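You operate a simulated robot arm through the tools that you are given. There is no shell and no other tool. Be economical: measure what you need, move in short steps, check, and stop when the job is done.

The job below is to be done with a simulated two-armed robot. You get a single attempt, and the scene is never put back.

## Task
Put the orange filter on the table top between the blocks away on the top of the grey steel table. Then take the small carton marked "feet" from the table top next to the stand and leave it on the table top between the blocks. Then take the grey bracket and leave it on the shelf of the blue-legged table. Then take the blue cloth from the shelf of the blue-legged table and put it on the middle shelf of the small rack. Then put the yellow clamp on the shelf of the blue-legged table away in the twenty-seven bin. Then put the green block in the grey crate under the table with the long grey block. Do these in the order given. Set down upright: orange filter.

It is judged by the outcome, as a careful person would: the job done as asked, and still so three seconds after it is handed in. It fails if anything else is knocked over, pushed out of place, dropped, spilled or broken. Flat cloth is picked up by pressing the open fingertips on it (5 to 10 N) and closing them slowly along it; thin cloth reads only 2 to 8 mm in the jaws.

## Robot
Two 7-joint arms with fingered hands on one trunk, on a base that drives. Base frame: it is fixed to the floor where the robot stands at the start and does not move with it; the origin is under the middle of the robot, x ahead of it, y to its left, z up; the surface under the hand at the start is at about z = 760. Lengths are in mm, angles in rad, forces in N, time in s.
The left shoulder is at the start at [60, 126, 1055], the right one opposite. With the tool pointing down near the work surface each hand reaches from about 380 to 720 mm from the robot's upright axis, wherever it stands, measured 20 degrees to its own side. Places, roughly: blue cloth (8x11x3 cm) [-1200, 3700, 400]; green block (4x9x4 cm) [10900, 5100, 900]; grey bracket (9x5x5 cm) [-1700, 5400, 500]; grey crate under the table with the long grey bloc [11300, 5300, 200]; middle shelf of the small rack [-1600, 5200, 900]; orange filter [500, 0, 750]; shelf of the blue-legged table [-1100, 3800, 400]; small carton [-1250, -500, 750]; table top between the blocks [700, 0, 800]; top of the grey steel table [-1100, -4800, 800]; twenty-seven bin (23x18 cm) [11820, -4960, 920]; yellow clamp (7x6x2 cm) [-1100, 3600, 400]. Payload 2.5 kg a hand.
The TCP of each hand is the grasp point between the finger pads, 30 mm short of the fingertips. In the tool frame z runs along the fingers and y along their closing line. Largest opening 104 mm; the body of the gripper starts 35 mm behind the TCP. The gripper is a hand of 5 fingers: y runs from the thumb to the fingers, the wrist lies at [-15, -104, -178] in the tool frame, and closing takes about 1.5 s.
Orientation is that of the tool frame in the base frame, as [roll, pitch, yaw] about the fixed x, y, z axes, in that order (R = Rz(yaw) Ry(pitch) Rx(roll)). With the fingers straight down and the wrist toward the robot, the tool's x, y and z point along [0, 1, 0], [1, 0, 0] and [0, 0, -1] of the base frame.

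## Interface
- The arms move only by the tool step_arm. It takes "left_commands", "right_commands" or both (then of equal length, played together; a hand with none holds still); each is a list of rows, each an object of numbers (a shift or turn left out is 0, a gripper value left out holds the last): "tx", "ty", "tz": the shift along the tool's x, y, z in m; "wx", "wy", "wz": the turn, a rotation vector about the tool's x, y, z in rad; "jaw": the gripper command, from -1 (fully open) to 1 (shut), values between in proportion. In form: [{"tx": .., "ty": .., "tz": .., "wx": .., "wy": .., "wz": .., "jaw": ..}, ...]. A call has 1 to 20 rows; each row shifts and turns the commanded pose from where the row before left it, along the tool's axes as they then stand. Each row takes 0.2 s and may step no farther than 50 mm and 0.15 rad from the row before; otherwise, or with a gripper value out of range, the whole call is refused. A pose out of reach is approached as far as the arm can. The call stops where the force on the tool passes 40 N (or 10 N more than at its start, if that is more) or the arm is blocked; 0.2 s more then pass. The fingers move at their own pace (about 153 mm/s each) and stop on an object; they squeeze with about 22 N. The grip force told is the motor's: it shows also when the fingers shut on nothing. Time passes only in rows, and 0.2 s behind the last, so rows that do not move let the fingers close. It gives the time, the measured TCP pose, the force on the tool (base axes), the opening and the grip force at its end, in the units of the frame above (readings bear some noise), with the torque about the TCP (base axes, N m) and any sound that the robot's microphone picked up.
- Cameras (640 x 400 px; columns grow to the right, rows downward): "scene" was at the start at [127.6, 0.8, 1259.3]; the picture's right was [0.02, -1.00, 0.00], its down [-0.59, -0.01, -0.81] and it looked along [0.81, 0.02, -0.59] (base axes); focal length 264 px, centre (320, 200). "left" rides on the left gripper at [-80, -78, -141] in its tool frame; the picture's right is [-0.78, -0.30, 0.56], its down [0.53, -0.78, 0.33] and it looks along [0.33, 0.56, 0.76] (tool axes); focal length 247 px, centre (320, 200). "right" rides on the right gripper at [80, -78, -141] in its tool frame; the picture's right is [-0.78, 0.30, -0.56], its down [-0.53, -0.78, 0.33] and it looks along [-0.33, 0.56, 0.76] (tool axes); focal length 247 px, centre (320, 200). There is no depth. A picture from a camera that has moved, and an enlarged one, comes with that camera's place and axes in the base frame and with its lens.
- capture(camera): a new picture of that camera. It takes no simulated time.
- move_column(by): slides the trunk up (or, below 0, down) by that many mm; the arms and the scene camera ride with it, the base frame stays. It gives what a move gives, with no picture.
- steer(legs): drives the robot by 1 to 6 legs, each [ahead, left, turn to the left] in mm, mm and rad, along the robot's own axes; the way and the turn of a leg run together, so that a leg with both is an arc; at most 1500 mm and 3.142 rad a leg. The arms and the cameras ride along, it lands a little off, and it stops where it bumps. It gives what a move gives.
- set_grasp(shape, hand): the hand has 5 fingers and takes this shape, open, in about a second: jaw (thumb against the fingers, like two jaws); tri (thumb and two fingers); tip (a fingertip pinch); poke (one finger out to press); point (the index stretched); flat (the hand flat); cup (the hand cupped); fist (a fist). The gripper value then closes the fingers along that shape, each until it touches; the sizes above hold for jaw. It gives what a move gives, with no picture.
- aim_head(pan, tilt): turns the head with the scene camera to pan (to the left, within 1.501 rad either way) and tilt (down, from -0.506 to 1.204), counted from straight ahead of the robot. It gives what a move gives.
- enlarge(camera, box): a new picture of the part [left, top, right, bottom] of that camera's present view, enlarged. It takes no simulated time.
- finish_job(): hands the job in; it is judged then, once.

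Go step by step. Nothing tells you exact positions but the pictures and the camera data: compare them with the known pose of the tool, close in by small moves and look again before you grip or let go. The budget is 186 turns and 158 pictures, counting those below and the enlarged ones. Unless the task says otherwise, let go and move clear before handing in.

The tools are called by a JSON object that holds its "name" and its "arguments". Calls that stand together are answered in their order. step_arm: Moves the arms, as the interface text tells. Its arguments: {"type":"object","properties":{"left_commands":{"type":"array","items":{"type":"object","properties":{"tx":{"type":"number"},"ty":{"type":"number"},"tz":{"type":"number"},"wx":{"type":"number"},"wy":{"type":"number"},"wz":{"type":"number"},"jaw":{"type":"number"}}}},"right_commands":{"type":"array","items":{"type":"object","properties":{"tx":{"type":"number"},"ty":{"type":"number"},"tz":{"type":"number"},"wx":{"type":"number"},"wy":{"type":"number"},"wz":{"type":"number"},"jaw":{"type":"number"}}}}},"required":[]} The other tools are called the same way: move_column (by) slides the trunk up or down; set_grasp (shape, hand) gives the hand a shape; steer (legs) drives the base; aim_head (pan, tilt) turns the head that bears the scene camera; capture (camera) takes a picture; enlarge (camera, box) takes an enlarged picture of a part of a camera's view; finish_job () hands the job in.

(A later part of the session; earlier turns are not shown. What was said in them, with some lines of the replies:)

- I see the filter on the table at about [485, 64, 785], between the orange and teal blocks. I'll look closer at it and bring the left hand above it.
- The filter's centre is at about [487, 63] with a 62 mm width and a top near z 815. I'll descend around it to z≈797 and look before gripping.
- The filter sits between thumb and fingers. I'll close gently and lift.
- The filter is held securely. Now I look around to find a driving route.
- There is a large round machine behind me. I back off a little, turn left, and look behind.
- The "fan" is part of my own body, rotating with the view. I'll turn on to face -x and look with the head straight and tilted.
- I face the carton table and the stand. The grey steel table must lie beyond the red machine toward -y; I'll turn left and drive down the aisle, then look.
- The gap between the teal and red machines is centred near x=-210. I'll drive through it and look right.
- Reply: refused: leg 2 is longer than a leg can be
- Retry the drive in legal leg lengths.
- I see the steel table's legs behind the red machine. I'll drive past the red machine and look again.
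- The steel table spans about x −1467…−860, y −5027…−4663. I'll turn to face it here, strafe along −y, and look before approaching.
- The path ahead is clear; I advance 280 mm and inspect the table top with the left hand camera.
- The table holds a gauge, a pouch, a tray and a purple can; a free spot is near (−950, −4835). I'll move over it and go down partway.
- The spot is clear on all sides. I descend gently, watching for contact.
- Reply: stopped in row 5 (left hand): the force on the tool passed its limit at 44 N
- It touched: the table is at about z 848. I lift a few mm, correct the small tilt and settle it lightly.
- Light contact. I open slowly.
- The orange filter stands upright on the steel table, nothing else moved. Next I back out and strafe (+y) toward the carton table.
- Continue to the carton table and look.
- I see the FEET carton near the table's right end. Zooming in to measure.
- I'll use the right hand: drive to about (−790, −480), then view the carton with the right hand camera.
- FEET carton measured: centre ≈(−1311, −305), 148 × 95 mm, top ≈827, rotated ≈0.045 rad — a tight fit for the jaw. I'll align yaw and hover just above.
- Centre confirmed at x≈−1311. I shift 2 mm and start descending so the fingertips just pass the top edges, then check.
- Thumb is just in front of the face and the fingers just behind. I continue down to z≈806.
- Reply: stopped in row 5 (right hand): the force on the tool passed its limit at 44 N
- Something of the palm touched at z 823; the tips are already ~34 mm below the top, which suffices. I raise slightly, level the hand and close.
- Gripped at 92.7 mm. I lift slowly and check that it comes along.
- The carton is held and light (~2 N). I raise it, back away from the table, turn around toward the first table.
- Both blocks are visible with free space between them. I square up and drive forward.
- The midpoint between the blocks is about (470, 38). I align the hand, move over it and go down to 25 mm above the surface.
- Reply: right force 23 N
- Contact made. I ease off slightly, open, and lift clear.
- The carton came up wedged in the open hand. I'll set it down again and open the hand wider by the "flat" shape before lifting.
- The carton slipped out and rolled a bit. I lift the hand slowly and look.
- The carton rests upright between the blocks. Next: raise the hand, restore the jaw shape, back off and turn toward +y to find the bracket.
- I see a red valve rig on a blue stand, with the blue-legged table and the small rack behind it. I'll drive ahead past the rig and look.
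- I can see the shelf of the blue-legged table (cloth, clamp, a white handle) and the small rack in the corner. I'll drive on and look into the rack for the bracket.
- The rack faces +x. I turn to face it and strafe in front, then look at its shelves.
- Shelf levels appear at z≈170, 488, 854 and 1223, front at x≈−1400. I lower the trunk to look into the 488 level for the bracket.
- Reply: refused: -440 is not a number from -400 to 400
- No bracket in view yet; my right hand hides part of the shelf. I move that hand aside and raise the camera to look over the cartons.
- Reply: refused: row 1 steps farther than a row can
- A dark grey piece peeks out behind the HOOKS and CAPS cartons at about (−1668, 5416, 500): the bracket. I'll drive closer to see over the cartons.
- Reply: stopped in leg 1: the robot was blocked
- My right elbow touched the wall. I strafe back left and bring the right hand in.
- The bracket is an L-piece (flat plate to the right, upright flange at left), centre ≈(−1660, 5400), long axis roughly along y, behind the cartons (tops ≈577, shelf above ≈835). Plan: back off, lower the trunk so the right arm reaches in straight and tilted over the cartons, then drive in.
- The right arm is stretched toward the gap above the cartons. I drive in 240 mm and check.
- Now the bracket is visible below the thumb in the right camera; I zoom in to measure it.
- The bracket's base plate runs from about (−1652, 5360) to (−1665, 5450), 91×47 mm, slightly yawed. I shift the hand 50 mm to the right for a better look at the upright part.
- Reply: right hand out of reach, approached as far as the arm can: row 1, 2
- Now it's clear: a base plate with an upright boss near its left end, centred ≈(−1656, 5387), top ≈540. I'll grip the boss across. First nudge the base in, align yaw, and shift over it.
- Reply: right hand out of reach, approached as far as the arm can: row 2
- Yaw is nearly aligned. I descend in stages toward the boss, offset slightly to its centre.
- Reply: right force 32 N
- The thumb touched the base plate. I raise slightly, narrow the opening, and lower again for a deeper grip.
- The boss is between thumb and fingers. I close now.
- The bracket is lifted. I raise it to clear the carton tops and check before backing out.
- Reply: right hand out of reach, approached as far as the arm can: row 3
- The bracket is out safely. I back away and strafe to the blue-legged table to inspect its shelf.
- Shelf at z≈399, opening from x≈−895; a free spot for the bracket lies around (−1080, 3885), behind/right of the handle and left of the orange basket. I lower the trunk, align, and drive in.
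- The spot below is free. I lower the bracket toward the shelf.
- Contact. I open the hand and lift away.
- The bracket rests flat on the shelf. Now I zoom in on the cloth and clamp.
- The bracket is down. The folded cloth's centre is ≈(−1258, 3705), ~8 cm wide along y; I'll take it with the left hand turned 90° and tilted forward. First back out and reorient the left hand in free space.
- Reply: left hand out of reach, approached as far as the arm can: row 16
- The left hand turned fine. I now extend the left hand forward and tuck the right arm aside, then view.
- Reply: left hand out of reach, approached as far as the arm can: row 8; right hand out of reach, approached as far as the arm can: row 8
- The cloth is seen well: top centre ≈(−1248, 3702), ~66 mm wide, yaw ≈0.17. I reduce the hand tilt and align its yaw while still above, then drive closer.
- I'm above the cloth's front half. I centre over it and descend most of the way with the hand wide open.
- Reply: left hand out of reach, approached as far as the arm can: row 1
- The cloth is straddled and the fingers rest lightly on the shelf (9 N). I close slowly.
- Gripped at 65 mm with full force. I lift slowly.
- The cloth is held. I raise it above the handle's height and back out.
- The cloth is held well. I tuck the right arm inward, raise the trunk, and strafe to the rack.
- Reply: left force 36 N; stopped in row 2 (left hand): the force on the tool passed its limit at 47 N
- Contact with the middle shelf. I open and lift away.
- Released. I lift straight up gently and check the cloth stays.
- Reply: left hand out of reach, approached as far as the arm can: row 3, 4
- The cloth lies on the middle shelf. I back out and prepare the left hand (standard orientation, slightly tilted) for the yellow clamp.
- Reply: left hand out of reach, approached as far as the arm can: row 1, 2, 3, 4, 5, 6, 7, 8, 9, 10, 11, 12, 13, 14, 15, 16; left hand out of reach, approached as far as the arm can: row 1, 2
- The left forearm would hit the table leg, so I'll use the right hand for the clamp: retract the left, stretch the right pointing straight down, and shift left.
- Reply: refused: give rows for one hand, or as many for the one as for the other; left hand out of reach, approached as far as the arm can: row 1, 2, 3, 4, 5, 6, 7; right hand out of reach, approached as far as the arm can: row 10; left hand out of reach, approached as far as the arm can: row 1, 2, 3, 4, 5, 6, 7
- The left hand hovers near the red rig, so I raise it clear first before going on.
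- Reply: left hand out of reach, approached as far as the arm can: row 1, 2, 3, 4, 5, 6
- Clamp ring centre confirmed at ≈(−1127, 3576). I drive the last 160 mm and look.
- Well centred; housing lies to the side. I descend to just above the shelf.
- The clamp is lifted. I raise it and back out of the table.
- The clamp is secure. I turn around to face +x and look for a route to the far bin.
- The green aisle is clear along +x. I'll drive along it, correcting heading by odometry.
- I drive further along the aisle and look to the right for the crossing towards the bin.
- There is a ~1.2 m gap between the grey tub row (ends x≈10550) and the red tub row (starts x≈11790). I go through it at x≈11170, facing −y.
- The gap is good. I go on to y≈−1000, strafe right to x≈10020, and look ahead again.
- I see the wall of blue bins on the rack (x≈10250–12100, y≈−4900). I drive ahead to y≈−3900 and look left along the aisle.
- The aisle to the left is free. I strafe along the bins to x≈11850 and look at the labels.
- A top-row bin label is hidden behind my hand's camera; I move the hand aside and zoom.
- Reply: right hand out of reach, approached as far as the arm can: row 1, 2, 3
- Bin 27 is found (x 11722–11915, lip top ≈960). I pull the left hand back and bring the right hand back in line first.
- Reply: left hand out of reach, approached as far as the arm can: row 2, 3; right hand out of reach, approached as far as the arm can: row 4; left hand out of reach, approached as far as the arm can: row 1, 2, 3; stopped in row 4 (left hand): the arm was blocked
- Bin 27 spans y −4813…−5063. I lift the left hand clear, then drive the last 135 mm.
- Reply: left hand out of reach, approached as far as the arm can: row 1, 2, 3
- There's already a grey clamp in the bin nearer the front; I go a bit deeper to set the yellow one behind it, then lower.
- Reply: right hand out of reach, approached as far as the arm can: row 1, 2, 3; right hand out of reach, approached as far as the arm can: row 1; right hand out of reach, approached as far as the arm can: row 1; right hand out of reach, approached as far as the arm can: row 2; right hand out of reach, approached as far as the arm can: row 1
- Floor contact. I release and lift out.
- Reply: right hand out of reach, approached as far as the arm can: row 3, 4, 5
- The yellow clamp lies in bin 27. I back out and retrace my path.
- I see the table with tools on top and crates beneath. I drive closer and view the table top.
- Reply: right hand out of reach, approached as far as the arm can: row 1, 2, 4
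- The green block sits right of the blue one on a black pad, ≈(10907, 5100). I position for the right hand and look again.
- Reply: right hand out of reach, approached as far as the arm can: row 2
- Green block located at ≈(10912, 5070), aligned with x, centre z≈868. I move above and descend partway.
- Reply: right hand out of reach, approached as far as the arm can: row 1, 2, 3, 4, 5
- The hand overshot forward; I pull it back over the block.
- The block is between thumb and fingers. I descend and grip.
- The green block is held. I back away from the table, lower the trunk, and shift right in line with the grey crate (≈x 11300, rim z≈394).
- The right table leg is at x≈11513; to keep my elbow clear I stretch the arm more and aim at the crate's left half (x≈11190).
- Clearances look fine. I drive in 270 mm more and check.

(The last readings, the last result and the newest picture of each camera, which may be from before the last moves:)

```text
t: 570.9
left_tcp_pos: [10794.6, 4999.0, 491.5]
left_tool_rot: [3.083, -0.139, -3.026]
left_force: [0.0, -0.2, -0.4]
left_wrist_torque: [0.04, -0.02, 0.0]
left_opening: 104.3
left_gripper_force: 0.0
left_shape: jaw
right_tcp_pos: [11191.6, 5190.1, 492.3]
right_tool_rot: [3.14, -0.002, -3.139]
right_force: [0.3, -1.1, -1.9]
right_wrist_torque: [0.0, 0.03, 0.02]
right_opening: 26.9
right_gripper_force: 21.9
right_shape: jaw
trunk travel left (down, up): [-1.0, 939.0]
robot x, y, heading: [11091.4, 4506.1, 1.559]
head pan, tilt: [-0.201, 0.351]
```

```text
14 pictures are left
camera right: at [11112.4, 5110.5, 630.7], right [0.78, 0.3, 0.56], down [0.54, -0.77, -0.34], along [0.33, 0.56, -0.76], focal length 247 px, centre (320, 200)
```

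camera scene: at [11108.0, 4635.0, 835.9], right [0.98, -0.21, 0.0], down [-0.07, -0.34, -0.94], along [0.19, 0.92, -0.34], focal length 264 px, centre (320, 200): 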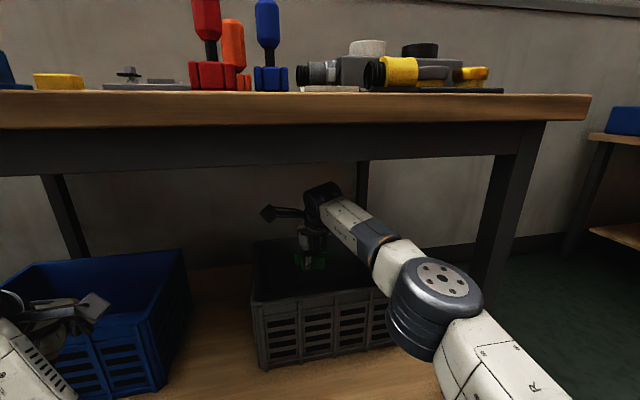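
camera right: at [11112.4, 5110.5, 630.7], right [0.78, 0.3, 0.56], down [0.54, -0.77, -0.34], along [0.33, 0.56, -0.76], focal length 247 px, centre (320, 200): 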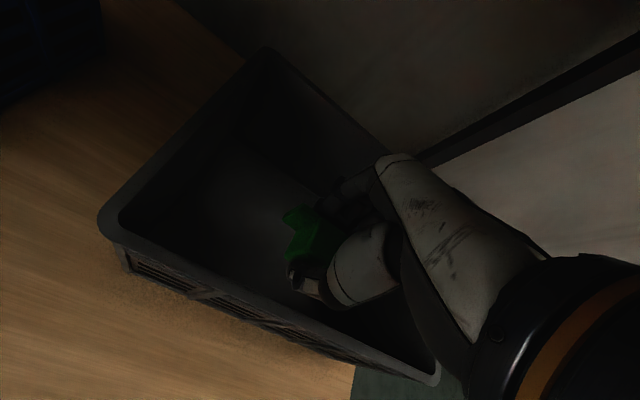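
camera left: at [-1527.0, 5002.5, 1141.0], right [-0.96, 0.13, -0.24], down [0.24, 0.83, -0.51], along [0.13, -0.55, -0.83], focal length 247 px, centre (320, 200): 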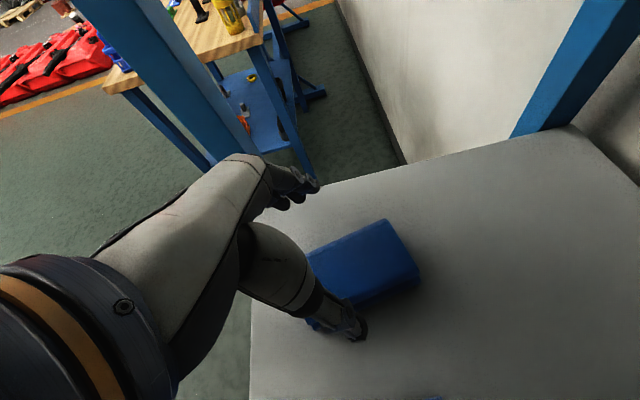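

The block is over the crate. I move 105 mm deeper and lower it.

{"name": "steer", "arguments": {"legs": [[105, 0, 0.008]]}}

{"name": "step_arm", "arguments": {"right_commands": [{"tz": 0.03}, {"tz": 0.03}, {"tz": 0.03}, {"tz": 0.03}, {}]}}

{"name": "capture", "arguments": {"camera": "scene"}}

{"name": "capture", "arguments": {"camera": "right"}}

```text
t: 572.1
left_tcp_pos: [10791.0, 5100.8, 491.6]
left_tool_rot: [3.084, -0.137, -3.013]
left_force: [0.1, 1.1, 0.6]
left_wrist_torque: [0.01, -0.03, 0.02]
left_opening: 103.9
left_gripper_force: 0.0
left_shape: jaw
right_tcp_pos: [11186.4, 5295.5, 491.1]
right_tool_rot: [3.138, -0.002, -3.13]
right_force: [0.4, 0.3, -2.3]
right_wrist_torque: [0.0, 0.02, 0.03]
right_opening: 26.9
right_gripper_force: 21.9
right_shape: jaw
trunk travel left (down, up): [-1.0, 939.0]
robot x, y, heading: [11088.4, 4614.6, 1.577]
head pan, tilt: [-0.201, 0.351]
```

```text
t: 573.3
left_tcp_pos: [10790.6, 5100.3, 492.0]
left_tool_rot: [3.083, -0.137, -3.014]
left_force: [-0.3, -0.8, 0.3]
left_wrist_torque: [0.01, -0.01, 0.0]
left_opening: 104.0
left_gripper_force: 0.0
left_shape: jaw
right_tcp_pos: [11186.9, 5294.0, 370.1]
right_tool_rot: [3.141, -0.004, -3.13]
right_force: [-0.5, -0.8, -2.9]
right_wrist_torque: [-0.01, 0.02, 0.02]
right_opening: 26.8
right_gripper_force: 21.5
right_shape: jaw
trunk travel left (down, up): [-1.0, 939.0]
robot x, y, heading: [11082.6, 4610.2, 1.574]
head pan, tilt: [-0.201, 0.351]
```

```text
13 pictures are left
camera scene: at [11106.9, 4740.5, 835.9], right [0.98, -0.2, 0.0], down [-0.07, -0.34, -0.94], along [0.18, 0.92, -0.34], focal length 264 px, centre (320, 200)
```

scene: 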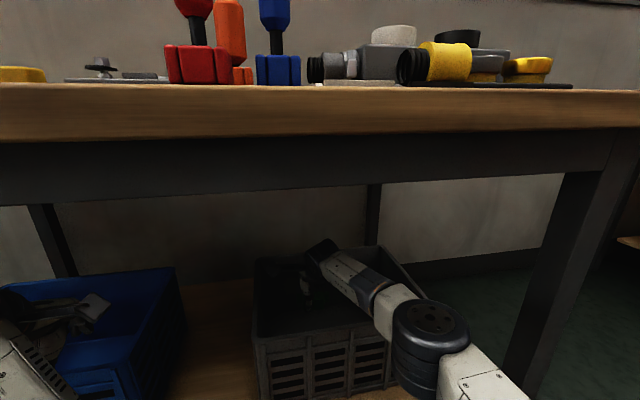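

```text
12 pictures are left
camera right: at [11106.5, 5215.0, 509.2], right [0.77, 0.3, 0.56], down [0.54, -0.77, -0.34], along [0.33, 0.56, -0.76], focal length 247 px, centre (320, 200)
```

right: 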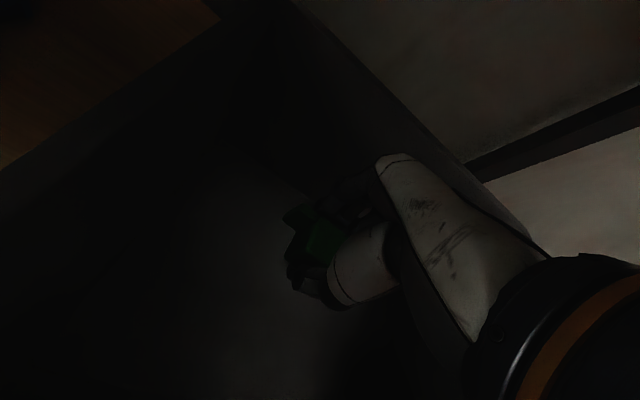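

Descending further gently, watching forces.

{"name": "step_arm", "arguments": {"right_commands": [{"tz": 0.015}, {"tz": 0.015}, {"tz": 0.015}, {"tz": 0.012}, {}]}}

{"name": "capture", "arguments": {"camera": "scene"}}

```text
t: 574.5
left_tcp_pos: [10790.3, 5100.9, 491.5]
left_tool_rot: [3.083, -0.138, -3.012]
left_force: [0.0, 0.3, -0.5]
left_wrist_torque: [0.02, -0.01, 0.03]
left_opening: 104.1
left_gripper_force: 0.0
left_shape: jaw
right_tcp_pos: [11187.4, 5289.9, 315.8]
right_tool_rot: [3.137, -0.002, -3.129]
right_force: [0.3, 0.0, -2.4]
right_wrist_torque: [0.01, 0.0, 0.01]
right_opening: 27.0
right_gripper_force: 21.5
right_shape: jaw
right hand out of reach, approached as far as the arm can: row 3, 4
trunk travel left (down, up): [-1.0, 939.0]
robot x, y, heading: [11087.7, 4608.3, 1.575]
head pan, tilt: [-0.201, 0.351]
```

```text
11 pictures are left
camera scene: at [11106.9, 4740.5, 835.9], right [0.98, -0.2, 0.0], down [-0.07, -0.34, -0.94], along [0.18, 0.92, -0.34], focal length 264 px, centre (320, 200)
```

scene: 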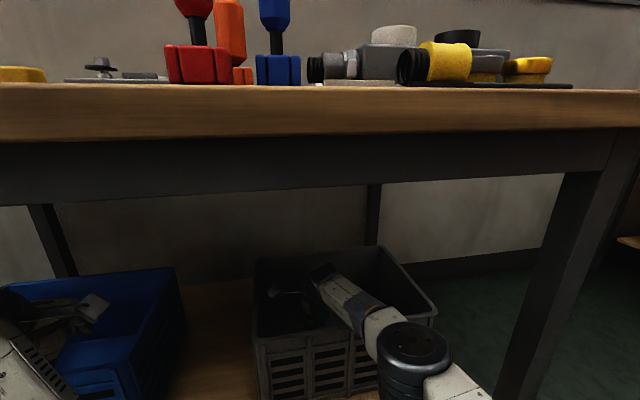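

{"name": "step_arm", "arguments": {"right_commands": [{"ty": -0.012}, {"tz": 0.01}, {"tz": 0.01}, {}]}}

{"name": "enlarge", "arguments": {"camera": "scene", "box": [240, 230, 460, 400]}}

```text
t: 575.5
left_tcp_pos: [10790.4, 5100.4, 491.4]
left_tool_rot: [3.086, -0.138, -3.015]
left_force: [0.2, -0.6, -0.1]
left_wrist_torque: [-0.02, -0.03, 0.02]
left_opening: 104.0
left_gripper_force: 0.1
left_shape: jaw
right_tcp_pos: [11187.0, 5276.8, 296.4]
right_tool_rot: [3.138, -0.004, -3.13]
right_force: [1.0, -0.4, -1.8]
right_wrist_torque: [0.01, 0.01, 0.01]
right_opening: 26.8
right_gripper_force: 21.6
right_shape: jaw
trunk travel left (down, up): [-1.0, 939.0]
robot x, y, heading: [11089.3, 4609.2, 1.575]
head pan, tilt: [-0.201, 0.351]
```

```text
2.35 times, centred on (350, 315) of scene
camera zoom: at [11106.9, 4740.5, 835.9], right [0.98, -0.2, 0.0], down [-0.07, -0.34, -0.94], along [0.18, 0.92, -0.34], focal length 622 px, centre (249, -71)
```

zoom: 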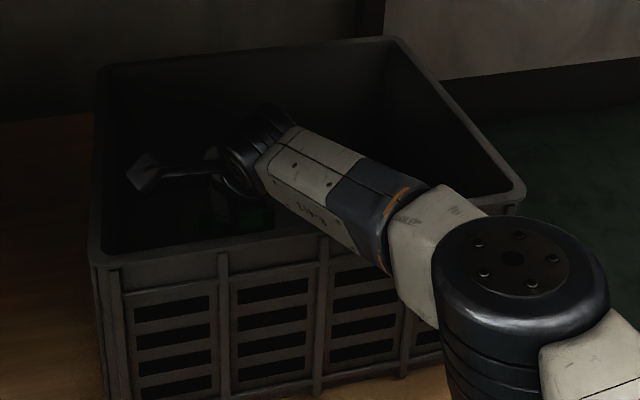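

The forearm is close to the rim, so this is as low as is safe; I release the block just above the crate floor.

{"name": "step_arm", "arguments": {"right_commands": [{"jaw": 0.3}, {"jaw": 0.0}, {"jaw": -0.3}, {}, {}]}}

{"name": "step_arm", "arguments": {"right_commands": [{"tz": -0.03}, {"tz": -0.04}, {"tz": -0.04}, {"tz": -0.04}, {"tz": -0.04}, {}]}}

{"name": "capture", "arguments": {"camera": "right"}}

```text
t: 576.7
left_tcp_pos: [10789.6, 5102.0, 492.7]
left_tool_rot: [3.084, -0.139, -3.013]
left_force: [-0.1, 0.7, -0.5]
left_wrist_torque: [-0.02, 0.06, 0.03]
left_opening: 104.2
left_gripper_force: 0.1
left_shape: jaw
right_tcp_pos: [11186.1, 5277.4, 297.2]
right_tool_rot: [3.136, -0.003, -3.129]
right_force: [-0.5, 0.2, -0.9]
right_wrist_torque: [-0.01, -0.01, -0.02]
right_opening: 67.2
right_gripper_force: 0.1
right_shape: jaw
trunk travel left (down, up): [-1.0, 939.0]
robot x, y, heading: [11089.9, 4608.0, 1.574]
head pan, tilt: [-0.201, 0.351]
```

```text
t: 578.1
left_tcp_pos: [10789.2, 5101.1, 491.4]
left_tool_rot: [3.084, -0.138, -3.013]
left_force: [0.9, 0.4, -0.1]
left_wrist_torque: [0.0, 0.0, 0.01]
left_opening: 103.8
left_gripper_force: 0.0
left_shape: jaw
right_tcp_pos: [11188.0, 5277.3, 487.3]
right_tool_rot: [3.141, -0.001, -3.13]
right_force: [-0.8, -0.1, 0.1]
right_wrist_torque: [0.01, 0.02, -0.01]
right_opening: 67.3
right_gripper_force: 0.2
right_shape: jaw
trunk travel left (down, up): [-1.0, 939.0]
robot x, y, heading: [11087.6, 4609.0, 1.575]
head pan, tilt: [-0.201, 0.351]
```

```text
9 pictures are left
camera right: at [11108.4, 5198.6, 627.5], right [0.77, 0.3, 0.56], down [0.54, -0.77, -0.34], along [0.33, 0.56, -0.76], focal length 247 px, centre (320, 200)
```

right: 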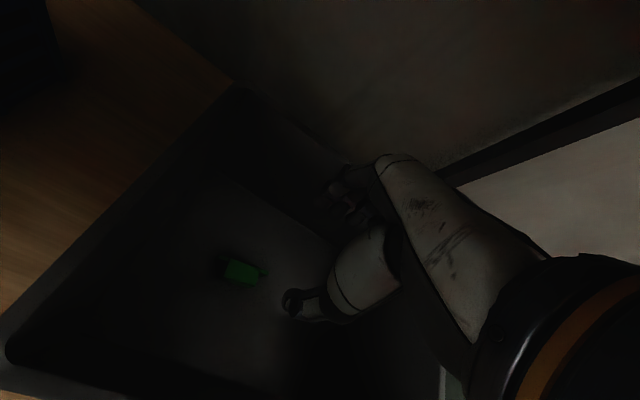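

The green block lies on the grey crate's floor. I back clear of the table and take a last look.

{"name": "steer", "arguments": {"legs": [[-650, 0, 0]]}}

{"name": "capture", "arguments": {"camera": "scene"}}

```text
t: 581.7
left_tcp_pos: [10794.5, 4465.6, 490.7]
left_tool_rot: [3.083, -0.138, -3.023]
left_force: [-0.8, 1.0, -0.2]
left_wrist_torque: [0.01, 0.02, -0.03]
left_opening: 104.2
left_gripper_force: 0.1
left_shape: jaw
right_tcp_pos: [11193.1, 4639.5, 487.7]
right_tool_rot: [3.138, -0.001, -3.139]
right_force: [-0.7, 0.2, 0.7]
right_wrist_torque: [0.05, 0.0, 0.01]
right_opening: 67.0
right_gripper_force: 0.1
right_shape: jaw
trunk travel left (down, up): [-1.0, 939.0]
robot x, y, heading: [11089.4, 3970.8, 1.564]
head pan, tilt: [-0.201, 0.351]
```

```text
8 pictures are left
camera scene: at [11107.2, 4102.2, 835.9], right [0.98, -0.2, 0.0], down [-0.07, -0.34, -0.94], along [0.19, 0.92, -0.34], focal length 264 px, centre (320, 200)
```

scene: 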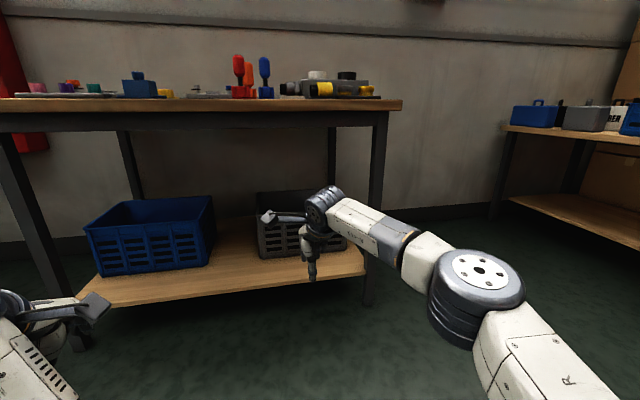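

All six items are placed, nothing else looks disturbed, and the hands are clear. I hand the job in.

{"name": "finish_job", "arguments": {}}

```text
The job is handed in.
```

I did all six moves in the order given and handed the job in with both hands clear:

1. The orange filter stands upright on the grey steel table.
2. The FEET carton is between the blocks, upright but turned. It stuck in my hand and came up again after I first let go. I set it back down and it came free, turning as it did.
3. The grey bracket is on the shelf of the blue-legged table.
4. The blue cloth is on the middle shelf of the small rack, next to a folded blue cloth that was already there.
5. The yellow clamp is in bin 27, behind a grey clamp that was already in it.
6. The green block is on the floor of the grey crate. I let it go roughly 70 mm above the crate floor, because going lower would have put my forearm against the rim.

My right elbow touched the wall beside the small rack once while I was lining up for the bracket. I saw nothing knocked over or moved.
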